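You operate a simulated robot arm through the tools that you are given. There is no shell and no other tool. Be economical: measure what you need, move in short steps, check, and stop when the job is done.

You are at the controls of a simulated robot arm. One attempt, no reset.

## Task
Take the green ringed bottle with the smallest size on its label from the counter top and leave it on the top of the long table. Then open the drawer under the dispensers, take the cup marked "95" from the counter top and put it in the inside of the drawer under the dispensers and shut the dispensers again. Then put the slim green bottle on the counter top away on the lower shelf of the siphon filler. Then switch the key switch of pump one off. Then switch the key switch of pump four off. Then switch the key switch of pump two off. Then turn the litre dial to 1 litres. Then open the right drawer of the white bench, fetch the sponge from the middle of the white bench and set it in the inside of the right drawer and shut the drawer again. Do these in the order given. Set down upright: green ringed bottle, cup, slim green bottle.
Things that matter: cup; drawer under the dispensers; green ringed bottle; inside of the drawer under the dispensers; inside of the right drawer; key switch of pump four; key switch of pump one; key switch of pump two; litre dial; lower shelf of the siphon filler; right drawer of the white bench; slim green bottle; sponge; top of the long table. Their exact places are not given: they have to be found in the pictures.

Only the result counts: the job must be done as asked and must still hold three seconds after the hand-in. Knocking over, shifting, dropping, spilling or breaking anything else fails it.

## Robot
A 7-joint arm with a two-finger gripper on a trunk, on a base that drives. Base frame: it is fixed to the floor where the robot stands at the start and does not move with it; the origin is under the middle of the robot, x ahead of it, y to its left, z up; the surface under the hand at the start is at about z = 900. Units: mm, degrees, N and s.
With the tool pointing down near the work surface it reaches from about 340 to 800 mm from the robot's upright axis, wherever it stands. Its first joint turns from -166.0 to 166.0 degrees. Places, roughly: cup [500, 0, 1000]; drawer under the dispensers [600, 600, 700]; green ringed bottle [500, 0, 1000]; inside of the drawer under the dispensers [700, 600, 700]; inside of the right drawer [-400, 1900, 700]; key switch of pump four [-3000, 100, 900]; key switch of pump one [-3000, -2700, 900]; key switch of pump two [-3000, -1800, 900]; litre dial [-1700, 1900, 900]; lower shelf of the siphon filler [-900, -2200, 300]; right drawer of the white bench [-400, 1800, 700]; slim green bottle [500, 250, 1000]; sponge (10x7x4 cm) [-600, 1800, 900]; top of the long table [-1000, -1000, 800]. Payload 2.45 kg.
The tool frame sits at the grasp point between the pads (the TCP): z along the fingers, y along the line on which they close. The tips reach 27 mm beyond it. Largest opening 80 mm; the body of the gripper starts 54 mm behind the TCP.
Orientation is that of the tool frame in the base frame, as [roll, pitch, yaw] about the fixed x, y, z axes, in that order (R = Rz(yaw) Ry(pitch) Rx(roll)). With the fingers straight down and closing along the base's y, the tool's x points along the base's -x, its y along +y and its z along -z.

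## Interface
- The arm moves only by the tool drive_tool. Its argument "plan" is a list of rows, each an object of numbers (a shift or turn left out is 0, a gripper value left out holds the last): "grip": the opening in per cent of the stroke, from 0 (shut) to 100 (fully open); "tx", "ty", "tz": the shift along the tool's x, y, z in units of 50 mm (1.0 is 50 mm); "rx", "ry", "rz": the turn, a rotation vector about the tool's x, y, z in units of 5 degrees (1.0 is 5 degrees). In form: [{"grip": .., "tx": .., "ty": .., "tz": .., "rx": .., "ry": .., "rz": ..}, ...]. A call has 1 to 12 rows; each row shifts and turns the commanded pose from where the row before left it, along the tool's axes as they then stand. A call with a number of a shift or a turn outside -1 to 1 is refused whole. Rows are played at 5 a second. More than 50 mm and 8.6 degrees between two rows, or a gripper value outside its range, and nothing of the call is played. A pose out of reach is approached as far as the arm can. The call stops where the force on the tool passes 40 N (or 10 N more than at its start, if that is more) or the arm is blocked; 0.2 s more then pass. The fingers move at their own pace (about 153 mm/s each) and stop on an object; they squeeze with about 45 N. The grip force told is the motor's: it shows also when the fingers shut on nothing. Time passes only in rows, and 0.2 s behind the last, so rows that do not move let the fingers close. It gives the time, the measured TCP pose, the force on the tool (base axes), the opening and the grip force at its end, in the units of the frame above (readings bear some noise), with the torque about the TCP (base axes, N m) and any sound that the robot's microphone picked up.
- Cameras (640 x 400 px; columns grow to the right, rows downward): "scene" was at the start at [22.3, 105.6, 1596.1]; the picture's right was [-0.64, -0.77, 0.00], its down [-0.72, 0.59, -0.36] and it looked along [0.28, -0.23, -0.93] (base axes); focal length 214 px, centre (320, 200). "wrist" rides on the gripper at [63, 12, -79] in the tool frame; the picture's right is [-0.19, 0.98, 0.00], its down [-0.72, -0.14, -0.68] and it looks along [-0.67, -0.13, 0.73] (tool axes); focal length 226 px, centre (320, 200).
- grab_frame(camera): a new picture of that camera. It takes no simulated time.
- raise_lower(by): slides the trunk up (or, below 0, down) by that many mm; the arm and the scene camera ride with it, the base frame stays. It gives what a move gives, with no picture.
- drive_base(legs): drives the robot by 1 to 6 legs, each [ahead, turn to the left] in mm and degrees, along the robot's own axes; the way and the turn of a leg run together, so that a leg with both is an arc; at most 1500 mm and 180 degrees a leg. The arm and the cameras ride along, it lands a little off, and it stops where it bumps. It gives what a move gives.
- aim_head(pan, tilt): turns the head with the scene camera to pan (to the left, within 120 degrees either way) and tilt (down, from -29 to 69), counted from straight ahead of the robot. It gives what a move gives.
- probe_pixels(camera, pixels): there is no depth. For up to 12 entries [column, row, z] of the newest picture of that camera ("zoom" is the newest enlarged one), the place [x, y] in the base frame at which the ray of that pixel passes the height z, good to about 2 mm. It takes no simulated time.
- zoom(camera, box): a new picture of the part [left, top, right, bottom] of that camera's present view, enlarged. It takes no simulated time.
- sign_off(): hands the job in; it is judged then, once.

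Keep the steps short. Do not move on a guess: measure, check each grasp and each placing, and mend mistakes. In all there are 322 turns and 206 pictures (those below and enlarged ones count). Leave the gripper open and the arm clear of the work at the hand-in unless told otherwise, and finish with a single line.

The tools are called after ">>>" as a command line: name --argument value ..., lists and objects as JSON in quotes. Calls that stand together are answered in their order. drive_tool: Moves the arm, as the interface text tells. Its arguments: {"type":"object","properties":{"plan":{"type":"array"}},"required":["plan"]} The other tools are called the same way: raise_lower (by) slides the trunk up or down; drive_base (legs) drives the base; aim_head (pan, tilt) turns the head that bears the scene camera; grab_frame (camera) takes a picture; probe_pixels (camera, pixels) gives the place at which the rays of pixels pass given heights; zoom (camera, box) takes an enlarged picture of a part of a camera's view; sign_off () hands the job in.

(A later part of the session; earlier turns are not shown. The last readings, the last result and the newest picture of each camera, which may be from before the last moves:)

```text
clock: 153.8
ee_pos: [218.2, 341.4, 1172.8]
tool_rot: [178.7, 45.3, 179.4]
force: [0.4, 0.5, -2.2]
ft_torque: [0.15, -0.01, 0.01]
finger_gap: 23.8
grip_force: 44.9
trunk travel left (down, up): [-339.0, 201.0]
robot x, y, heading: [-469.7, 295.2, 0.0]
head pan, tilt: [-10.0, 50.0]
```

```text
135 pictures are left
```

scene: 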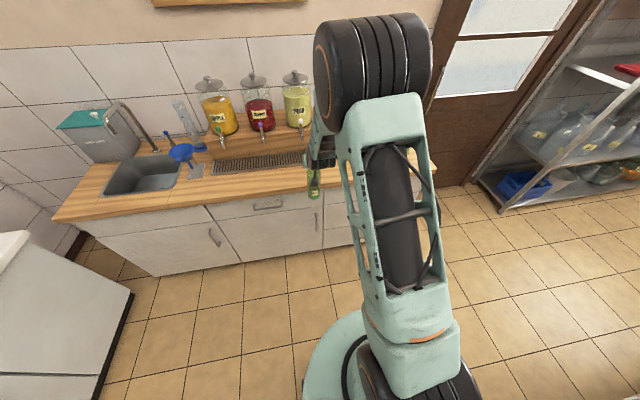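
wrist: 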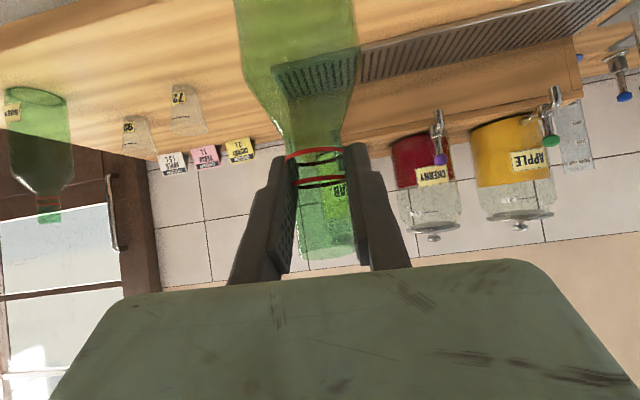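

Bottle held well. I'll drive partway down the aisle, then look at the siphon filler before swinging the arm.

>>> drive_base --legs '[[150, 0], [0, -88], [1500, 0]]'

>>> aim_head --pan -40 --tilt 35

>>> grab_frame --camera "scene"

```text
clock: 166.0
ee_pos: [-260.6, -1869.6, 1173.5]
tool_rot: [178.7, 45.2, 89.5]
force: [-0.1, -0.6, -3.2]
ft_torque: [0.02, -0.12, 0.04]
finger_gap: 23.7
grip_force: 45.1
trunk travel left (down, up): [-339.0, 201.0]
robot x, y, heading: [-301.5, -1183.8, -89.8]
head pan, tilt: [-10.0, 50.0]
```

```text
clock: 167.0
ee_pos: [-261.1, -1870.2, 1174.8]
tool_rot: [178.6, 45.2, 89.4]
force: [-0.6, -0.2, -2.1]
ft_torque: [0.01, -0.15, -0.02]
finger_gap: 23.7
grip_force: 45.4
trunk travel left (down, up): [-339.0, 201.0]
robot x, y, heading: [-303.1, -1182.7, -90.1]
head pan, tilt: [-40.0, 35.0]
```

```text
134 pictures are left
```

scene: 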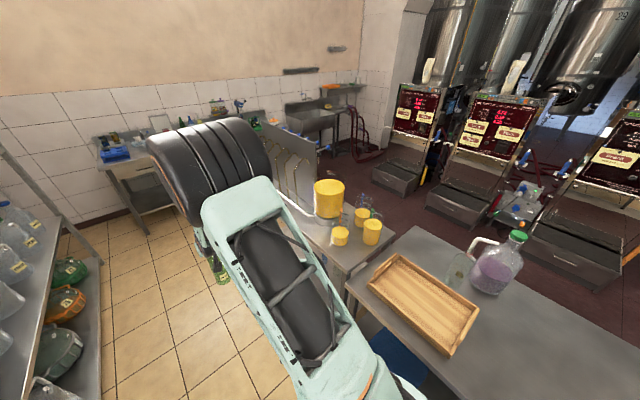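

Probing the items on the siphon filler's table to keep the swing clear.

>>> probe_pixels --camera "scene" --pixels '[[340, 243, 820], [371, 242, 820], [328, 215, 820], [328, 182, 1000], [362, 222, 820], [345, 280, 820], [295, 160, 1000], [275, 195, 820], [517, 235, 1100], [460, 282, 820]]'

>>> zoom --camera "scene" --box '[240, 80, 480, 310]'

```text
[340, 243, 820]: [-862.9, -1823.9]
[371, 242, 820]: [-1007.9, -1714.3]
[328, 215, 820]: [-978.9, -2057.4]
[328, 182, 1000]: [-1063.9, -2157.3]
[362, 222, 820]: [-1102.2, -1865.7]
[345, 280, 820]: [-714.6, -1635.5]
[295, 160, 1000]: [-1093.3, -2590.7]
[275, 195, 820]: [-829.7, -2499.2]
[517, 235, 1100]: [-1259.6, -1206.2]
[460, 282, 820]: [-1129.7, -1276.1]
```

```text
1.74 times, centred on (360, 195) of scene
```

zoom: 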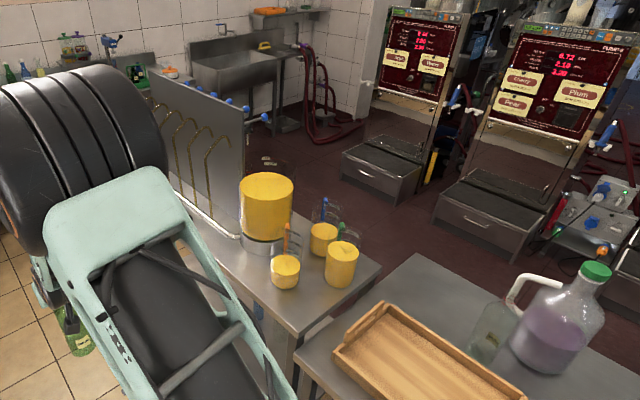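

The swing radius is clear of everything here. Turning to face the table, then panning left to view the filler's lower shelf.

>>> drive_base --legs '[[0, -90]]'

>>> aim_head --pan 55 --tilt 40

>>> grab_frame --camera "scene"

```text
clock: 171.3
ee_pos: [-987.9, -1237.2, 1173.3]
tool_rot: [178.6, 45.1, 0.1]
force: [0.0, -0.9, -2.1]
ft_torque: [-0.03, -0.03, 0.05]
finger_gap: 23.7
grip_force: 44.7
trunk travel left (down, up): [-339.0, 201.0]
robot x, y, heading: [-301.2, -1185.6, -178.9]
head pan, tilt: [-40.0, 35.0]
```

```text
clock: 173.0
ee_pos: [-987.0, -1236.9, 1173.5]
tool_rot: [178.7, 45.2, 0.0]
force: [-0.9, 0.6, -2.5]
ft_torque: [0.09, -0.03, 0.01]
finger_gap: 23.6
grip_force: 45.0
trunk travel left (down, up): [-339.0, 201.0]
robot x, y, heading: [-301.5, -1183.6, -179.2]
head pan, tilt: [55.0, 40.0]
```

```text
132 pictures are left
```

scene: 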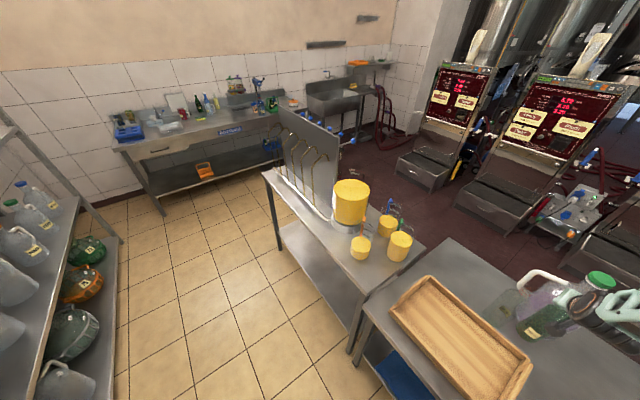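

>>> zoom --camera "scene" --box '[240, 150, 432, 370]'

```text
1.82 times, centred on (336, 260) of scene
```

zoom: 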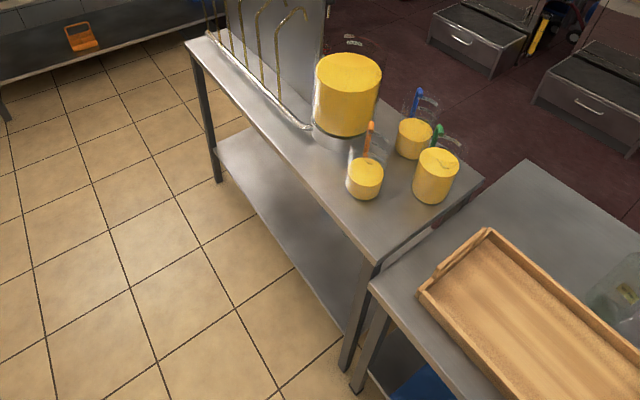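

>>> probe_pixels --camera "zoom" --pixels '[[372, 262, 820], [372, 262, 780], [187, 42, 820], [187, 42, 780], [344, 333, 300], [344, 333, 250], [214, 150, 300], [214, 150, 250], [344, 372, 0], [216, 183, 0], [300, 240, 300], [482, 180, 820]]'

```text
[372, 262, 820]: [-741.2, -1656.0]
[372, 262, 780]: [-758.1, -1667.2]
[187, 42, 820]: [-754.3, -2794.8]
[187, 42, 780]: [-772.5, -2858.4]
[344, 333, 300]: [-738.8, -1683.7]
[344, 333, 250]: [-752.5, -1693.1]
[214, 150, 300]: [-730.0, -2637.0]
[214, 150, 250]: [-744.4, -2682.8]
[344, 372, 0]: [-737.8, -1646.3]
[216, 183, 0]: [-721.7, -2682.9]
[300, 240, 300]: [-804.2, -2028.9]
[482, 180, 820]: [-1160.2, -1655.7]
```

The lower shelf is empty at the front, with its edge at x about -738, y -1680..-2650. I'll check the far bench's distance before driving that way.

>>> probe_pixels --camera "scene" --pixels '[[163, 213, 0], [125, 148, 850], [262, 122, 850], [123, 240, 0]]'

>>> drive_tool --plan '[{"tx": 0.5, "tz": -0.5}, {"tx": 0.5, "tz": -0.5}, {"tx": 0.5, "tz": -0.5}, {}]'

```text
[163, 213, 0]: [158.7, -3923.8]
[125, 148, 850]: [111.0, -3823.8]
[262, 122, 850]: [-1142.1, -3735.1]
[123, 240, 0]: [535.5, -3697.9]
```

```text
clock: 174.0
ee_pos: [-880.9, -1235.7, 1173.2]
tool_rot: [178.6, 45.3, 0.0]
force: [0.2, -0.8, -2.2]
ft_torque: [-0.1, -0.02, 0.02]
finger_gap: 23.8
grip_force: 45.0
trunk travel left (down, up): [-339.0, 201.0]
robot x, y, heading: [-306.8, -1183.9, -179.0]
head pan, tilt: [55.0, 40.0]
```

Far bench is well away. Backing up, then moving along the aisle and turning to face the filler at about (-107, -2085).

>>> drive_base --legs '[[-200, 0], [0, 89], [900, 0], [0, -90]]'

>>> aim_head --pan 20 --tilt 45

>>> grab_frame --camera "scene"

```text
clock: 187.6
ee_pos: [-709.8, -2091.4, 1172.5]
tool_rot: [178.8, 45.2, -2.6]
force: [1.0, -0.2, -3.1]
ft_torque: [-0.12, -0.02, 0.01]
finger_gap: 23.7
grip_force: 45.0
trunk travel left (down, up): [-339.0, 201.0]
robot x, y, heading: [-133.4, -2068.9, 178.2]
head pan, tilt: [55.0, 40.0]
```

```text
clock: 188.6
ee_pos: [-708.7, -2091.3, 1172.9]
tool_rot: [178.7, 45.2, -2.7]
force: [0.1, -0.5, -2.0]
ft_torque: [-0.05, 0.02, 0.01]
finger_gap: 23.5
grip_force: 44.8
trunk travel left (down, up): [-339.0, 201.0]
robot x, y, heading: [-130.3, -2066.9, 178.0]
head pan, tilt: [20.0, 45.0]
```

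```text
130 pictures are left
```

scene: 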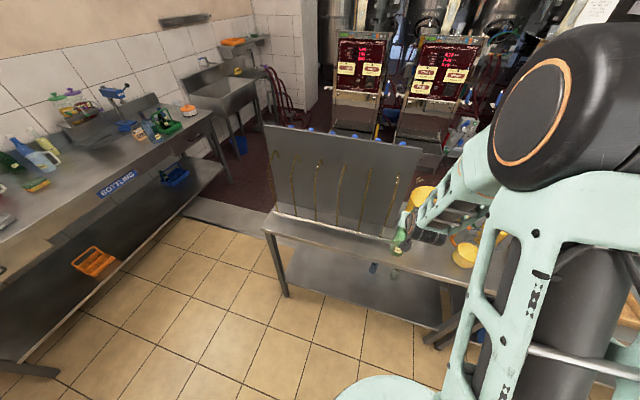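

Squaring up and backing 90 mm so the bottle clears the table edge, then lowering with the trunk.

>>> drive_base --legs '[[-95, 1.9]]'

>>> raise_lower --by -335

>>> grab_frame --camera "scene"

>>> grab_frame --camera "wrist"

```text
clock: 189.7
ee_pos: [-612.5, -2110.8, 1173.1]
tool_rot: [178.7, 45.3, -0.9]
force: [0.4, 1.0, -2.5]
ft_torque: [0.1, -0.04, -0.02]
finger_gap: 23.4
grip_force: 44.8
trunk travel left (down, up): [-339.0, 201.0]
robot x, y, heading: [-39.5, -2068.6, 179.9]
head pan, tilt: [20.0, 45.0]
```

```text
clock: 193.0
ee_pos: [-612.3, -2110.7, 837.5]
tool_rot: [178.7, 45.1, -0.8]
force: [-0.1, -0.9, -3.5]
ft_torque: [-0.07, 0.01, -0.02]
finger_gap: 23.6
grip_force: 44.7
trunk travel left (down, up): [-4.0, 536.0]
robot x, y, heading: [-34.7, -2074.8, 179.6]
head pan, tilt: [20.0, 45.0]
```

```text
129 pictures are left
```

scene: 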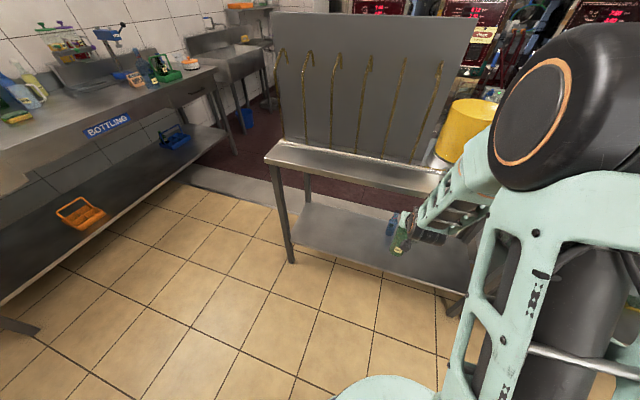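

```text
128 pictures are left
```

wrist: 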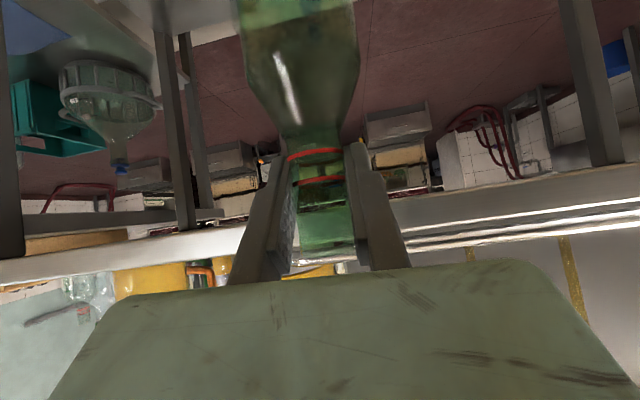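

Lowering by the arm about 300 mm, still outside the shelf edge.

>>> drive_tool --plan '[{"tx": 0.7, "tz": 0.7}, {"tx": 0.7, "tz": 0.7}, {"tx": 0.7, "tz": 0.7}, {"tx": 0.7, "tz": 0.7}, {"tx": 0.7, "tz": 0.7}, {"tx": 0.7, "tz": 0.7}, {}]'

>>> grab_frame --camera "scene"

>>> grab_frame --camera "wrist"

```text
clock: 194.6
ee_pos: [-614.3, -2115.7, 539.3]
tool_rot: [178.7, 45.3, -0.9]
force: [-0.7, -0.3, -2.0]
ft_torque: [-0.02, -0.01, -0.02]
finger_gap: 23.5
grip_force: 45.2
trunk travel left (down, up): [-4.0, 536.0]
robot x, y, heading: [-36.6, -2071.1, 179.8]
head pan, tilt: [20.0, 45.0]
```

```text
127 pictures are left
```

scene: 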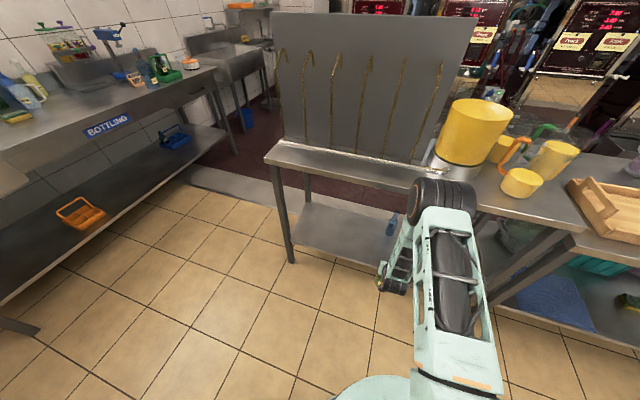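

```text
126 pictures are left
```

wrist: 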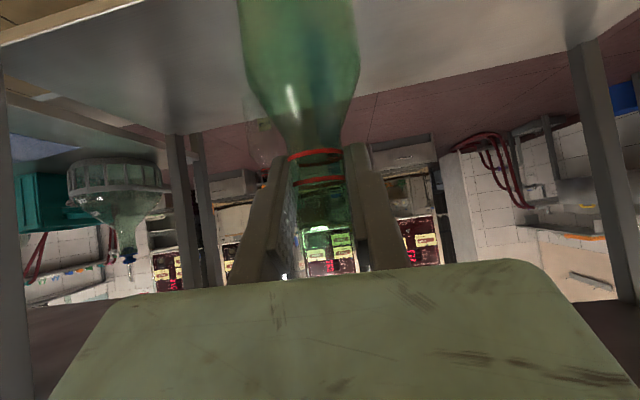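

The height is reachable. I see a small clear bottle with a blue cap on the lower shelf near (391, 225), and the elbow joint near (445, 190). I'll measure both before going in.

>>> zoom --camera "scene" --box '[340, 160, 500, 300]'

>>> probe_pixels --camera "scene" --pixels '[[390, 236, 300], [390, 236, 270], [445, 183, 900], [445, 183, 1000], [300, 205, 300], [290, 262, 0], [420, 215, 900], [360, 268, 270]]'

>>> zoom --camera "wrist" --box '[160, 60, 480, 260]'

```text
2.86 times, centred on (420, 230) of scene
```

zoom: 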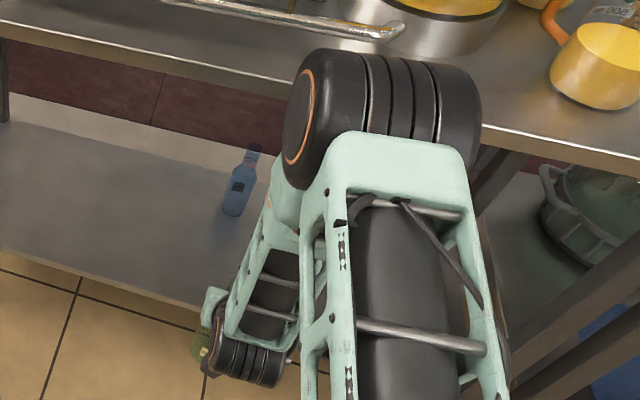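

```text
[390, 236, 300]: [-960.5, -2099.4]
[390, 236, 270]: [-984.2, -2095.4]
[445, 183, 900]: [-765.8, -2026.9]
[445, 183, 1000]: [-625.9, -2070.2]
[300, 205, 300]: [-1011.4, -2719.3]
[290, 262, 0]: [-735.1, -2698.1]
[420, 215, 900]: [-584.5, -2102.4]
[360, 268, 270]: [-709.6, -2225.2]
```

```text
2.00 times, centred on (320, 160) of wrist
```

zoom: 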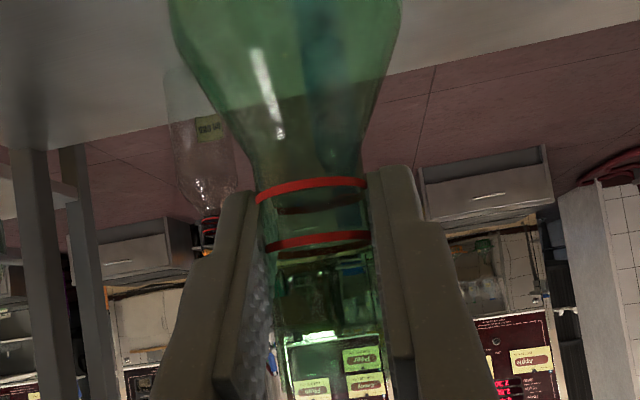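

The elbow sits ahead of the gripper and would reach over the table by the bucket. I'll back the base 140 mm and extend the arm forward, so the elbow trails behind the gripper.

>>> drive_base --legs '[[-140, 0]]'

>>> drive_tool --plan '[{"tx": -0.5, "tz": 0.5}, {"tx": -0.5, "tz": 0.5}, {"tx": -0.5, "tz": 0.5}, {"tx": -0.5, "tz": 0.5}, {}]'

>>> grab_frame --camera "scene"

```text
clock: 195.9
ee_pos: [-535.6, -2118.4, 539.7]
tool_rot: [178.6, 45.2, -0.7]
force: [0.0, 0.0, -2.1]
ft_torque: [-0.13, -0.03, 0.02]
finger_gap: 23.7
grip_force: 45.2
trunk travel left (down, up): [-4.0, 536.0]
robot x, y, heading: [45.4, -2068.9, -179.7]
head pan, tilt: [20.0, 45.0]
```

```text
clock: 197.2
ee_pos: [-674.9, -2118.9, 539.7]
tool_rot: [178.8, 45.2, -0.6]
force: [0.5, -0.4, -2.9]
ft_torque: [-0.09, -0.02, 0.02]
finger_gap: 23.4
grip_force: 44.9
trunk travel left (down, up): [-4.0, 536.0]
robot x, y, heading: [44.7, -2067.3, -179.8]
head pan, tilt: [20.0, 45.0]
```

```text
123 pictures are left
```

scene: 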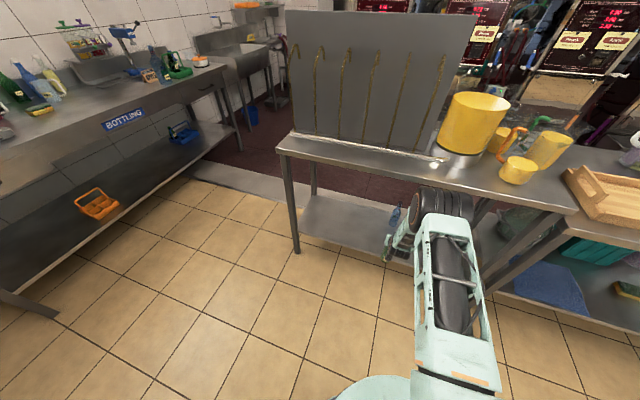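

The base stopped 58 mm early, so it may have bumped the rack behind. I'll look behind me and at the elbow.

>>> zoom --camera "scene" --box '[340, 160, 500, 300]'

>>> aim_head --pan 118 --tilt 50

>>> grab_frame --camera "scene"

```text
2.86 times, centred on (420, 230) of scene
```

zoom: 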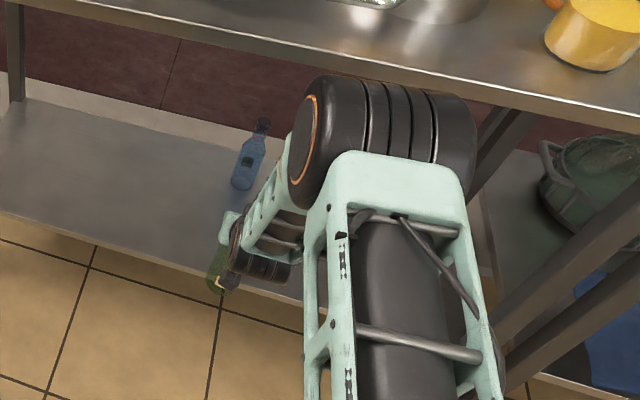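

```text
clock: 198.9
ee_pos: [-675.2, -2117.7, 538.9]
tool_rot: [178.7, 45.3, -0.7]
force: [0.1, -1.0, -2.0]
ft_torque: [-0.12, -0.01, 0.01]
finger_gap: 23.5
grip_force: 45.0
trunk travel left (down, up): [-4.0, 536.0]
robot x, y, heading: [46.5, -2074.5, -179.5]
head pan, tilt: [118.0, 50.0]
```

```text
121 pictures are left
```

scene: 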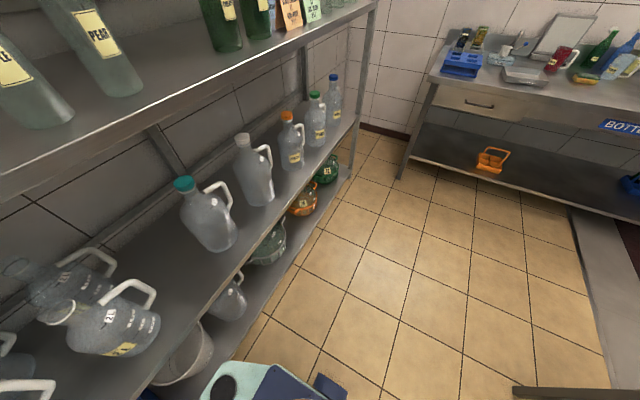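

Nothing is disturbed behind. I'll extend the arm (not the base) toward the shelf so the elbow opens out. 60 mm first.

>>> drive_tool --plan '[{"tx": -0.42, "tz": 0.42}, {"tx": -0.42, "tz": 0.42}, {}]'

>>> aim_head --pan 20 --tilt 45

>>> zoom --camera "scene" --box '[340, 160, 500, 300]'

>>> grab_frame --camera "wrist"

```text
clock: 199.7
ee_pos: [-734.1, -2118.7, 540.5]
tool_rot: [178.7, 45.2, -0.7]
force: [-0.5, 1.0, -1.1]
ft_torque: [0.1, -0.02, -0.02]
finger_gap: 23.5
grip_force: 45.2
trunk travel left (down, up): [-4.0, 536.0]
robot x, y, heading: [43.5, -2074.1, -179.5]
head pan, tilt: [118.0, 50.0]
```

```text
clock: 201.4
ee_pos: [-734.1, -2120.2, 540.9]
tool_rot: [178.7, 45.3, -0.7]
force: [-0.5, -0.7, -2.4]
ft_torque: [-0.04, -0.03, 0.0]
finger_gap: 24.0
grip_force: 44.8
trunk travel left (down, up): [-4.0, 536.0]
robot x, y, heading: [46.2, -2073.7, -179.7]
head pan, tilt: [20.0, 45.0]
```

```text
2.86 times, centred on (420, 230) of scene
```

zoom: 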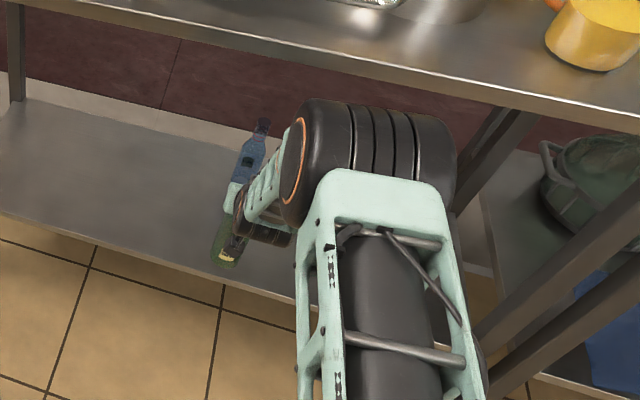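

```text
119 pictures are left
```

wrist: 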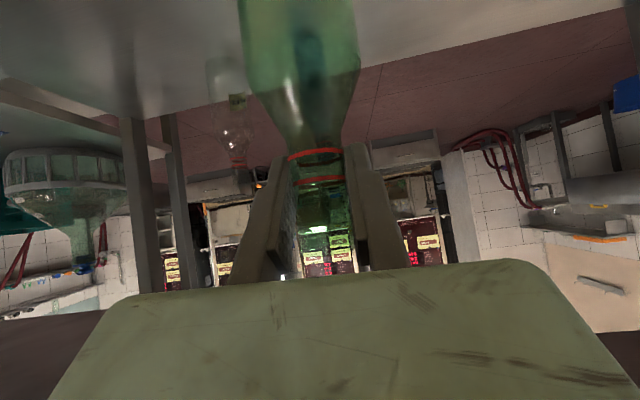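

Good: the elbow retreats as the arm extends. Probing the shelf items from the wrist view at shelf height.

>>> probe_pixels --camera "wrist" --pixels '[[222, 66, 300], [222, 66, 270], [330, 30, 300], [600, 10, 300], [380, 68, 300]]'

>>> drive_tool --plan '[{"tx": -0.35, "tz": 0.35}, {"tx": -0.35, "tz": 0.35}, {"tx": -0.2, "tz": 0.2}, {}]'

>>> grab_frame --camera "scene"

```text
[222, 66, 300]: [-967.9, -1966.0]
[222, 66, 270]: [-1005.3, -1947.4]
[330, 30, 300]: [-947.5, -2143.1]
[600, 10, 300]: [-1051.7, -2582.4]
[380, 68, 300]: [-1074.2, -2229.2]
```

```text
clock: 202.4
ee_pos: [-800.8, -2118.9, 538.8]
tool_rot: [178.7, 45.3, -0.7]
force: [0.7, 1.1, -1.7]
ft_torque: [0.12, -0.03, 0.04]
finger_gap: 23.6
grip_force: 44.7
trunk travel left (down, up): [-4.0, 536.0]
robot x, y, heading: [46.5, -2074.3, -179.7]
head pan, tilt: [20.0, 45.0]
```

```text
118 pictures are left
```

scene: 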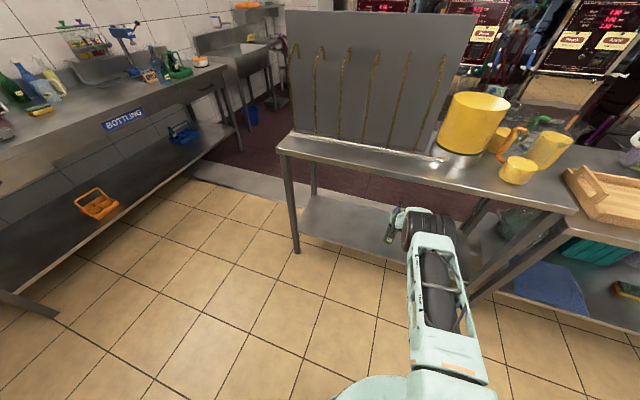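

The bottle is 62 mm inside the shelf edge and 170 mm in front of the blue-capped bottle. Lowering gently.

>>> drive_tool --plan '[{"tx": 0.2, "tz": 0.2}, {"tx": 0.14, "tz": 0.14}, {"tx": 0.1, "tz": 0.1}, {}]'

>>> zoom --camera "scene" --box '[350, 180, 430, 260]'

```text
clock: 203.4
ee_pos: [-799.4, -2120.6, 508.7]
tool_rot: [178.8, 45.1, -0.7]
force: [0.3, 0.4, -2.1]
ft_torque: [0.15, -0.01, -0.04]
finger_gap: 23.8
grip_force: 45.0
trunk travel left (down, up): [-4.0, 536.0]
robot x, y, heading: [42.4, -2071.4, -179.6]
head pan, tilt: [20.0, 45.0]
```

```text
5.00 times, centred on (390, 220) of scene
```

zoom: 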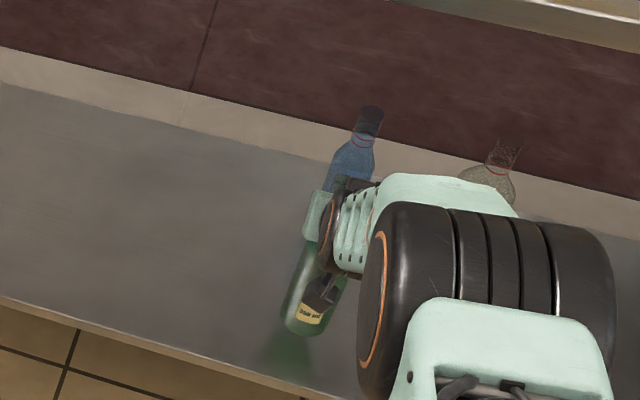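

>>> drive_tool --plan '[{"tx": 0.1, "tz": 0.1}, {"tx": 0.1, "tz": 0.1}, {"tx": 0.08, "tz": 0.08}, {}]'

>>> zoom --camera "scene" --box '[350, 180, 430, 260]'

```text
clock: 204.4
ee_pos: [-799.6, -2119.3, 490.2]
tool_rot: [178.6, 45.2, -0.7]
force: [0.3, -0.2, -2.2]
ft_torque: [-0.02, -0.01, 0.01]
finger_gap: 24.1
grip_force: 44.7
trunk travel left (down, up): [-4.0, 536.0]
robot x, y, heading: [46.1, -2073.9, -179.6]
head pan, tilt: [20.0, 45.0]
```

```text
5.00 times, centred on (390, 220) of scene
```

zoom: 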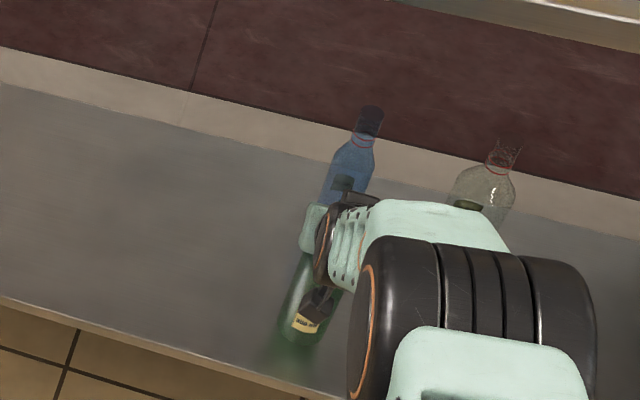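

>>> drive_tool --plan '[{"tx": 0.06, "tz": 0.06}, {"tx": 0.06, "tz": 0.06}, {"tx": 0.06, "tz": 0.06}, {}]'

>>> drive_tool --plan '[{"tx": 0.05, "tz": 0.05}, {"tx": 0.05, "tz": 0.05}, {}]'

```text
clock: 205.4
ee_pos: [-799.7, -2120.5, 477.9]
tool_rot: [178.7, 45.1, -0.8]
force: [-0.4, -0.4, -2.7]
ft_torque: [-0.09, -0.02, 0.04]
finger_gap: 23.6
grip_force: 45.0
trunk travel left (down, up): [-4.0, 536.0]
robot x, y, heading: [47.3, -2070.3, -179.7]
head pan, tilt: [20.0, 45.0]
```

```text
clock: 206.2
ee_pos: [-801.2, -2119.5, 474.7]
tool_rot: [178.7, 45.7, -0.7]
force: [2.1, 1.9, 21.5]
ft_torque: [0.64, -0.58, -0.07]
finger_gap: 23.7
grip_force: 45.0
trunk travel left (down, up): [-4.0, 536.0]
robot x, y, heading: [43.2, -2068.3, -179.5]
head pan, tilt: [20.0, 45.0]
```

Contact at TCP z 475 (shelf at ~282). Easing off, opening, and withdrawing horizontally.

>>> drive_tool --plan '[{"tx": -0.03, "tz": -0.03}, {}, {"grip": 100}, {}, {}, {"tx": 0.3, "tz": -0.3}, {"tx": 0.4, "tz": -0.4}, {"tx": 0.5, "tz": -0.5}, {"tx": 0.5, "tz": -0.5}, {}]'

>>> grab_frame --camera "scene"

>>> grab_frame --camera "wrist"

```text
clock: 208.4
ee_pos: [-680.8, -2119.9, 473.0]
tool_rot: [178.7, 45.4, -0.9]
force: [0.5, -0.9, 1.0]
ft_torque: [0.0, 0.02, -0.02]
finger_gap: 80.1
grip_force: 0.1
trunk travel left (down, up): [-4.0, 536.0]
robot x, y, heading: [45.5, -2077.8, -179.6]
head pan, tilt: [20.0, 45.0]
```

```text
115 pictures are left
```

scene: 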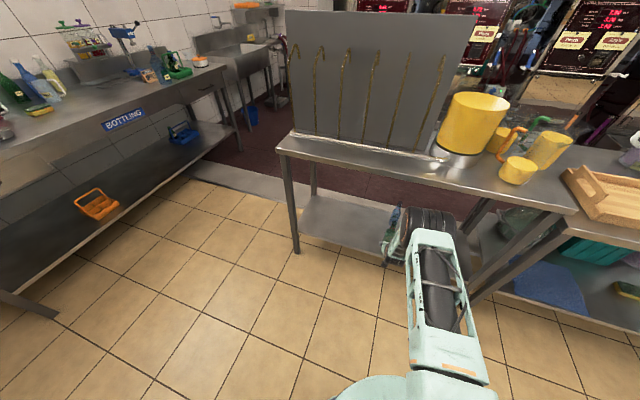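

```text
114 pictures are left
```

wrist: 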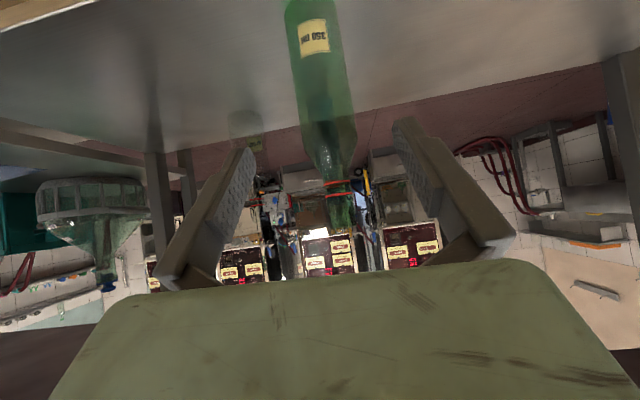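

The slim bottle stands upright on the lower shelf. Retracting further, raising, and turning the tool back down for travel.

>>> drive_tool --plan '[{"tx": 0.5, "tz": -0.5}, {"tx": 0.5, "tz": -0.5}, {"tx": 0.3, "tz": -0.3}, {}]'

>>> raise_lower --by 300

>>> drive_base --legs '[[0, -90], [1500, 0], [700, 0]]'

```text
clock: 209.4
ee_pos: [-589.6, -2119.6, 471.3]
tool_rot: [178.8, 45.2, -0.9]
force: [-0.3, -0.2, -0.7]
ft_torque: [0.0, 0.05, -0.02]
finger_gap: 79.8
grip_force: 0.1
trunk travel left (down, up): [-4.0, 536.0]
robot x, y, heading: [49.8, -2070.5, -179.8]
head pan, tilt: [20.0, 45.0]
```

```text
clock: 212.4
ee_pos: [-588.2, -2119.6, 771.1]
tool_rot: [178.7, 45.2, -0.7]
force: [-0.7, -0.2, 0.4]
ft_torque: [0.01, -0.02, 0.04]
finger_gap: 80.0
grip_force: 0.0
trunk travel left (down, up): [-304.0, 236.0]
robot x, y, heading: [43.9, -2072.7, -179.4]
head pan, tilt: [20.0, 45.0]
```

```text
clock: 213.4
ee_pos: [-592.5, -2101.3, 770.8]
tool_rot: [178.7, 45.2, -2.4]
force: [0.7, 0.8, 0.1]
ft_torque: [-0.01, 0.0, -0.04]
finger_gap: 80.2
grip_force: 0.1
trunk travel left (down, up): [-304.0, 236.0]
robot x, y, heading: [42.0, -2072.4, 179.9]
head pan, tilt: [20.0, 45.0]
stopped in leg 1: the robot was blocked; the commanded pose is now the measured one
```

The base can't turn so close to the rack. Raising the arm above table height, moving forward 110 mm, then turning.

>>> raise_lower --by 230

>>> drive_base --legs '[[110, 0], [0, -89.5], [1500, 0]]'

```text
clock: 215.9
ee_pos: [-592.6, -2102.7, 1001.5]
tool_rot: [178.7, 45.2, -2.4]
force: [-0.3, -0.5, 0.3]
ft_torque: [-0.02, -0.02, 0.04]
finger_gap: 79.9
grip_force: 0.1
trunk travel left (down, up): [-534.0, 6.0]
robot x, y, heading: [38.7, -2074.6, 179.9]
head pan, tilt: [20.0, 45.0]
```

```text
clock: 227.9
ee_pos: [-124.1, 43.0, 1000.5]
tool_rot: [178.7, 45.2, -91.3]
force: [0.1, -0.2, 0.2]
ft_torque: [0.03, 0.01, -0.01]
finger_gap: 80.0
grip_force: 0.0
trunk travel left (down, up): [-534.0, 6.0]
robot x, y, heading: [-86.1, -590.6, 90.7]
head pan, tilt: [20.0, 45.0]
```

Now in the open. Restoring the arm: raising the tool 200 mm by the arm and pitching it down, then driving west past the table's end.

>>> drive_tool --plan '[{"tx": -0.6, "tz": -0.6}, {"tx": -0.6, "tz": -0.6}, {"tx": -0.6, "tz": -0.6}, {"tx": -0.6, "tz": -0.6}, {"tx": -0.6, "tz": -0.6}, {"tx": 0.5, "tz": -0.5}, {"tx": 0.5, "tz": -0.5}, {}]'

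>>> raise_lower --by -150

>>> drive_base --legs '[[700, 0], [0, 89.3], [1500, 0]]'

>>> aim_head --pan 0 --tilt 30

>>> grab_frame --camera "scene"

```text
clock: 229.7
ee_pos: [-121.1, -27.4, 1213.3]
tool_rot: [178.7, 45.3, -91.2]
force: [-1.0, 0.2, -0.1]
ft_torque: [0.0, 0.0, -0.01]
finger_gap: 80.1
grip_force: 0.0
trunk travel left (down, up): [-534.0, 6.0]
robot x, y, heading: [-83.4, -593.9, 90.9]
head pan, tilt: [20.0, 45.0]
```

```text
clock: 231.4
ee_pos: [-121.5, -28.5, 1063.8]
tool_rot: [178.7, 45.2, -91.1]
force: [-0.2, -1.1, -0.6]
ft_torque: [0.01, 0.03, -0.02]
finger_gap: 79.9
grip_force: 0.2
trunk travel left (down, up): [-384.0, 156.0]
robot x, y, heading: [-84.9, -585.6, 91.1]
head pan, tilt: [20.0, 45.0]
```

```text
clock: 237.3
ee_pos: [-497.2, 508.3, 1063.6]
tool_rot: [178.6, 45.2, -50.5]
force: [0.1, -0.2, -0.5]
ft_torque: [-0.06, -0.05, -0.01]
finger_gap: 80.1
grip_force: 0.0
trunk travel left (down, up): [-384.0, 156.0]
robot x, y, heading: [-101.8, 109.5, 131.2]
head pan, tilt: [20.0, 45.0]
stopped in leg 2: the robot was blocked; the commanded pose is now the measured one
```

```text
clock: 238.2
ee_pos: [-498.2, 507.1, 1063.7]
tool_rot: [178.8, 45.2, -50.5]
force: [0.2, -0.5, 0.5]
ft_torque: [0.0, 0.01, -0.01]
finger_gap: 79.8
grip_force: 0.0
trunk travel left (down, up): [-384.0, 156.0]
robot x, y, heading: [-99.7, 107.8, 131.6]
head pan, tilt: [0.0, 30.0]
```

```text
113 pictures are left
```

scene: 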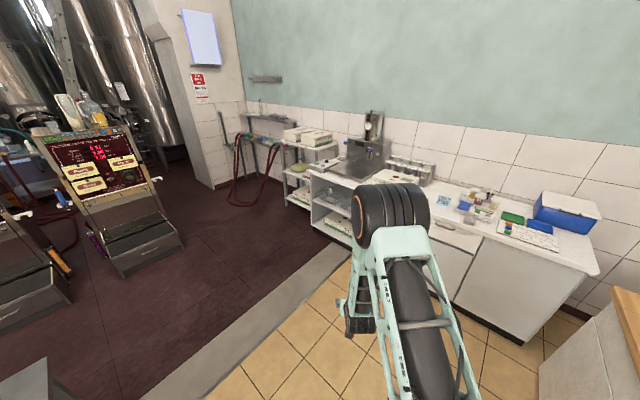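

The robot's tail touched the counter while turning. Moving ahead 250 mm first (clear floor), then completing the turn and driving west.

>>> drive_base --legs '[[280, 0], [0, 49], [1500, 0]]'

>>> grab_frame --camera "scene"

```text
clock: 249.4
ee_pos: [-2357.1, 314.1, 1063.6]
tool_rot: [178.6, 45.1, -3.3]
force: [0.3, 0.2, -0.4]
ft_torque: [-0.02, 0.01, 0.0]
finger_gap: 80.0
grip_force: 0.1
trunk travel left (down, up): [-384.0, 156.0]
robot x, y, heading: [-1790.3, 336.4, 178.6]
head pan, tilt: [0.0, 30.0]
```

```text
112 pictures are left
```

scene: 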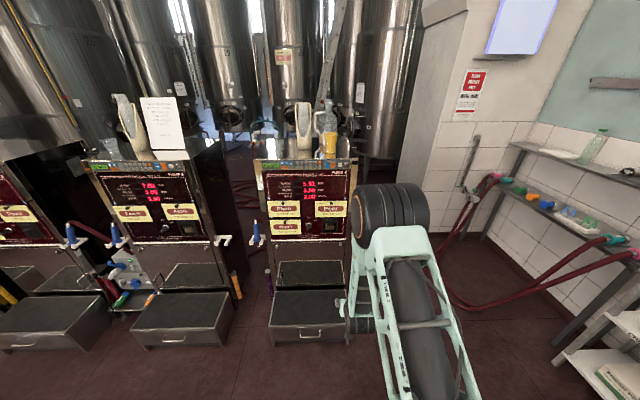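

I see the rightmost pump (pump four) ahead. Zooming on its panel to learn what the key switch looks like.

>>> zoom --camera "scene" --box '[240, 150, 368, 250]'

>>> zoom --camera "scene" --box '[80, 140, 240, 240]'

```text
4.00 times, centred on (304, 200) of scene
```

zoom: 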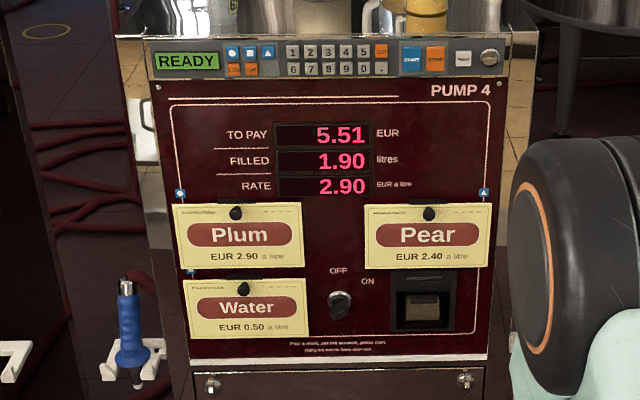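

```text
4.00 times, centred on (160, 190) of scene
```

zoom: 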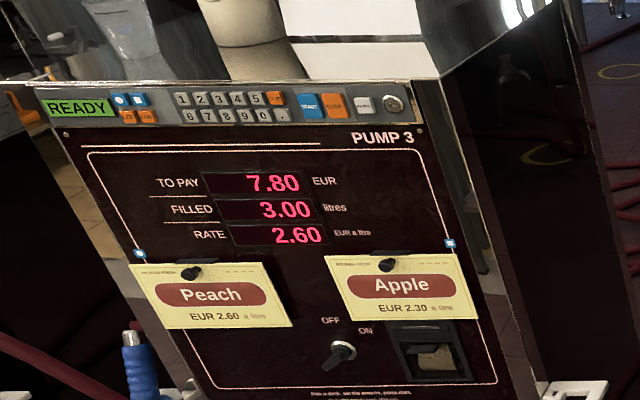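

>>> probe_pixels --camera "scene" --pixels '[[309, 226, 900], [309, 226, 950], [310, 341, 0], [310, 341, 100], [270, 341, 0], [310, 290, 300], [310, 238, 870], [5, 350, 0], [5, 350, 100], [145, 345, 0]]'

```text
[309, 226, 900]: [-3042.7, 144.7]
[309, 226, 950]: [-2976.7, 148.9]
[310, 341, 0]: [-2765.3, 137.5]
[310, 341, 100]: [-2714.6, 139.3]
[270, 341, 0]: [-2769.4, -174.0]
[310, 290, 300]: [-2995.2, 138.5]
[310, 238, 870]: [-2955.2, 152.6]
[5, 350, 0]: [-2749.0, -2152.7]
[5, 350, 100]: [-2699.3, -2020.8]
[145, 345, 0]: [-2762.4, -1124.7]
```

Boxes end at x about -2760, leaving a corridor about 1.4 m wide. Driving down it toward pump one.

>>> drive_base --legs '[[200, 0], [0, 91.4], [1500, 0], [1150, 0], [0, -90]]'

>>> grab_frame --camera "scene"

```text
clock: 271.4
ee_pos: [-2490.0, -2327.6, 1063.8]
tool_rot: [178.8, 45.2, -1.3]
force: [-0.7, 0.3, 0.1]
ft_torque: [0.0, 0.02, -0.01]
finger_gap: 80.0
grip_force: 0.1
trunk travel left (down, up): [-384.0, 156.0]
robot x, y, heading: [-1926.0, -2292.0, -179.4]
head pan, tilt: [0.0, 30.0]
```

```text
109 pictures are left
```

scene: 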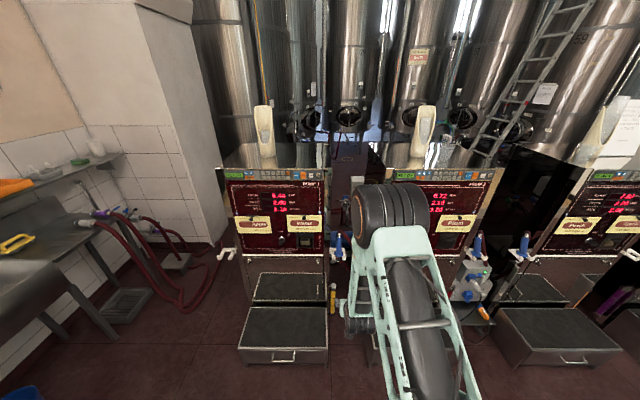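

Pump one is at left (columns 220-325). Zooming on its key switch.

>>> zoom --camera "scene" --box '[215, 165, 335, 255]'

```text
4.44 times, centred on (275, 210) of scene
```

zoom: 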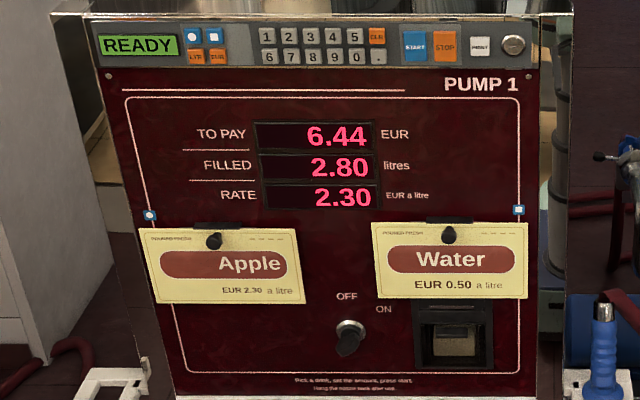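

>>> zoom --camera "scene" --box '[262, 222, 302, 247]'

>>> probe_pixels --camera "scene" --pixels '[[281, 237, 900], [281, 237, 950], [227, 175, 1100], [327, 174, 1100], [235, 255, 850], [328, 255, 850]]'

```text
16.00 times, centred on (282, 234) of scene
```

zoom: 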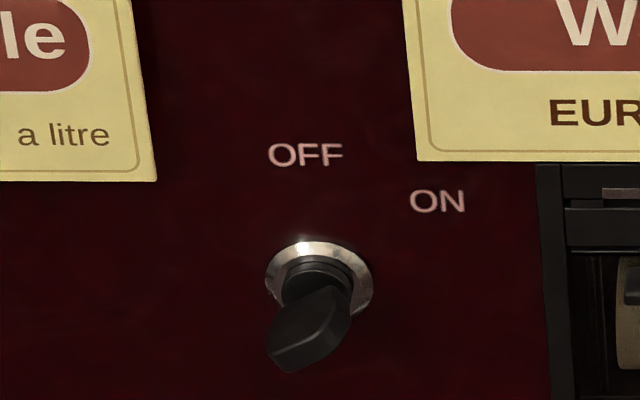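

```text
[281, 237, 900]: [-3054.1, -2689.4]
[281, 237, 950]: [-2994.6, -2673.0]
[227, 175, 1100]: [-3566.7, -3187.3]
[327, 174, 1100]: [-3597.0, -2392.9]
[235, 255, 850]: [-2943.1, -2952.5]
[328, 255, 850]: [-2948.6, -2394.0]
```

The key's bow lies along the ON direction (about 60° clockwise from OFF, straight up). I'll check side clearances (sink, wall, hoses) before moving nearer.

>>> probe_pixels --camera "scene" --pixels '[[115, 340, 0], [120, 312, 0], [195, 265, 300], [30, 250, 850], [85, 218, 850], [215, 240, 0], [240, 362, 0], [205, 240, 400]]'

```text
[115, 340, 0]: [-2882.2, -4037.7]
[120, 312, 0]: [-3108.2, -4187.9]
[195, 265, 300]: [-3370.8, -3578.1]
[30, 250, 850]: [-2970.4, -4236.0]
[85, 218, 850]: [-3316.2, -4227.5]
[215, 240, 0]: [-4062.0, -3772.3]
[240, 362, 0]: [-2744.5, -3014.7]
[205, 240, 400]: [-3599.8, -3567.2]
```

Plenty of room. Moving in front of pump one.

>>> drive_base --legs '[[0, 89], [350, 0], [0, -89], [250, 0]]'

>>> drive_tool --plan '[{"ry": -1}, {"ry": -1}, {"ry": -1}, {"ry": -1}, {"ry": -1}, {"ry": -1}, {"ry": -1}, {"ry": -1}, {"ry": -1}, {}]'

>>> aim_head --pan 0 --tilt 35

>>> grab_frame --camera "scene"

```text
clock: 282.9
ee_pos: [-2724.1, -2731.0, 1061.3]
tool_rot: [178.7, 45.1, 1.8]
force: [-0.3, -0.3, -0.1]
ft_torque: [-0.02, -0.01, -0.03]
finger_gap: 79.9
grip_force: 0.1
trunk travel left (down, up): [-384.0, 156.0]
robot x, y, heading: [-2165.6, -2660.7, -176.2]
head pan, tilt: [0.0, 30.0]
```

```text
clock: 285.1
ee_pos: [-2722.6, -2731.0, 1062.5]
tool_rot: [72.2, 89.0, -105.1]
force: [-0.3, -0.1, 0.0]
ft_torque: [0.02, 0.0, -0.01]
finger_gap: 80.2
grip_force: 0.0
trunk travel left (down, up): [-384.0, 156.0]
robot x, y, heading: [-2165.0, -2662.0, -176.1]
head pan, tilt: [0.0, 30.0]
```

```text
clock: 285.8
ee_pos: [-2724.6, -2730.6, 1062.7]
tool_rot: [75.2, 89.0, -101.9]
force: [0.2, 0.4, 0.0]
ft_torque: [0.0, 0.03, 0.02]
finger_gap: 79.8
grip_force: 0.2
trunk travel left (down, up): [-384.0, 156.0]
robot x, y, heading: [-2165.2, -2662.5, -176.2]
head pan, tilt: [0.0, 35.0]
```

```text
106 pictures are left
```

scene: 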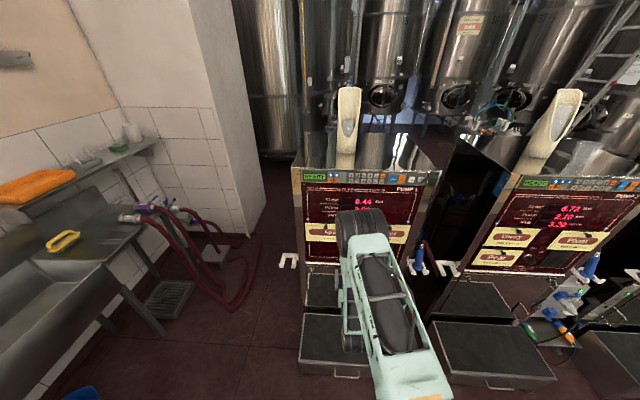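

Squaring the heading and rolling the gripper 60° clockwise to match the key's bow.

>>> drive_base --legs '[[0, -3.8]]'

>>> drive_tool --plan '[{"rz": 1}, {"rz": 1}, {"rz": 1}, {"rz": 1}, {"rz": 1}, {"rz": 1}, {"rz": 1}, {"rz": 1}, {"rz": 1}, {"rz": 1}, {"rz": 1}, {"rz": 1}]'

>>> raise_lower --by -150

>>> grab_frame --camera "wrist"

>>> grab_frame --camera "scene"

```text
clock: 286.6
ee_pos: [-2725.0, -2692.3, 1062.9]
tool_rot: [74.3, 89.0, -106.7]
force: [0.3, -0.2, 0.4]
ft_torque: [0.02, -0.02, 0.0]
finger_gap: 80.0
grip_force: 0.1
trunk travel left (down, up): [-384.0, 156.0]
robot x, y, heading: [-2162.3, -2658.6, 180.0]
head pan, tilt: [0.0, 35.0]
```

```text
clock: 289.2
ee_pos: [-2725.5, -2692.1, 1063.4]
tool_rot: [89.7, 29.0, -91.1]
force: [-0.5, 0.0, -0.1]
ft_torque: [-0.02, 0.05, 0.0]
finger_gap: 80.1
grip_force: 0.1
trunk travel left (down, up): [-384.0, 156.0]
robot x, y, heading: [-2162.3, -2664.3, 180.1]
head pan, tilt: [0.0, 35.0]
```

```text
clock: 290.9
ee_pos: [-2725.4, -2691.8, 912.7]
tool_rot: [89.7, 29.1, -91.1]
force: [0.4, -0.2, 1.1]
ft_torque: [-0.01, 0.03, 0.01]
finger_gap: 79.8
grip_force: 0.1
trunk travel left (down, up): [-234.0, 306.0]
robot x, y, heading: [-2161.7, -2665.8, 180.0]
head pan, tilt: [0.0, 35.0]
```

```text
105 pictures are left
```

wrist: 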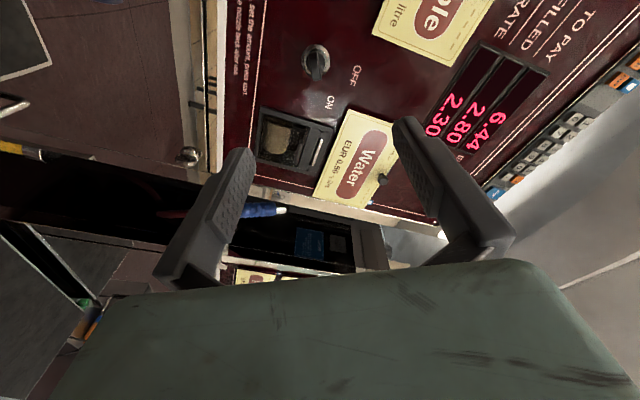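

```text
104 pictures are left
```

scene: 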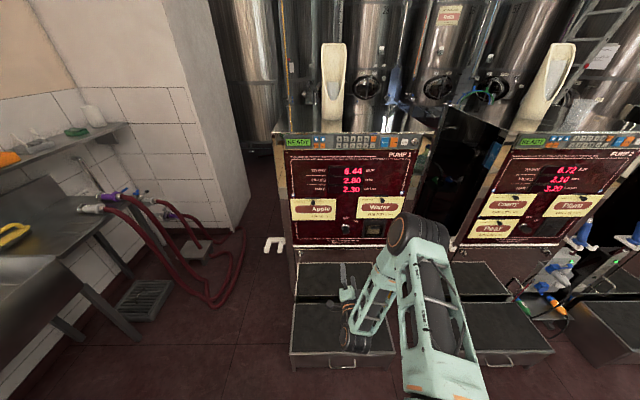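

The bow now runs parallel to the fingers in the wrist view (key at (316, 62)). Zooming the scene view to triangulate the key.

>>> zoom --camera "scene" --box '[326, 212, 366, 237]'

>>> zoom --camera "wrist" --box '[280, 30, 360, 80]'

```text
16.00 times, centred on (346, 224) of scene
```

zoom: 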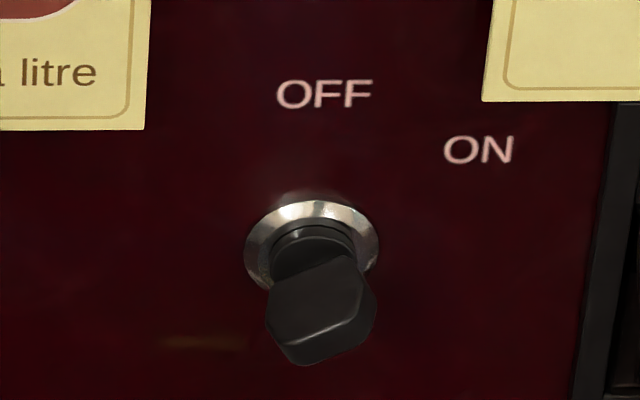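

```text
8.00 times, centred on (320, 55) of wrist
```

zoom: 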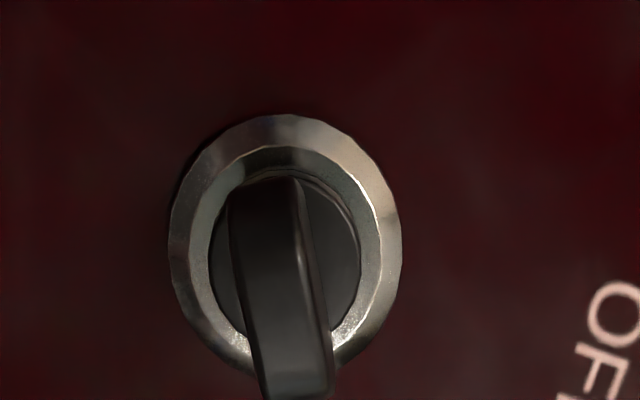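

>>> probe_pixels --camera "scene" --pixels '[[345.5, 227.4, 860], [345.5, 227.4, 880], [345.5, 227.4, 900], [345.5, 227.4, 920], [345.5, 227.4, 940]]'

>>> probe_pixels --camera "wrist" --pixels '[[315.6, 60, 860], [315.6, 60, 880], [315.6, 60, 900], [315.6, 60, 920], [315.6, 60, 940]]'

```text
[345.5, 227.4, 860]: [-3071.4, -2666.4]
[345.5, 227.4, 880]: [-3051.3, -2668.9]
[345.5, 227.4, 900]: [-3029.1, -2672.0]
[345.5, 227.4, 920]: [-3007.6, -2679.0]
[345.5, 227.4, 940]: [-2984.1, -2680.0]
```

```text
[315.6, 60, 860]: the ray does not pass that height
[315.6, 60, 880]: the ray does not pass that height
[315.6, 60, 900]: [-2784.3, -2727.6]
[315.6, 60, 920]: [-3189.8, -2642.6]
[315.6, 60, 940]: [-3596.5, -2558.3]
```

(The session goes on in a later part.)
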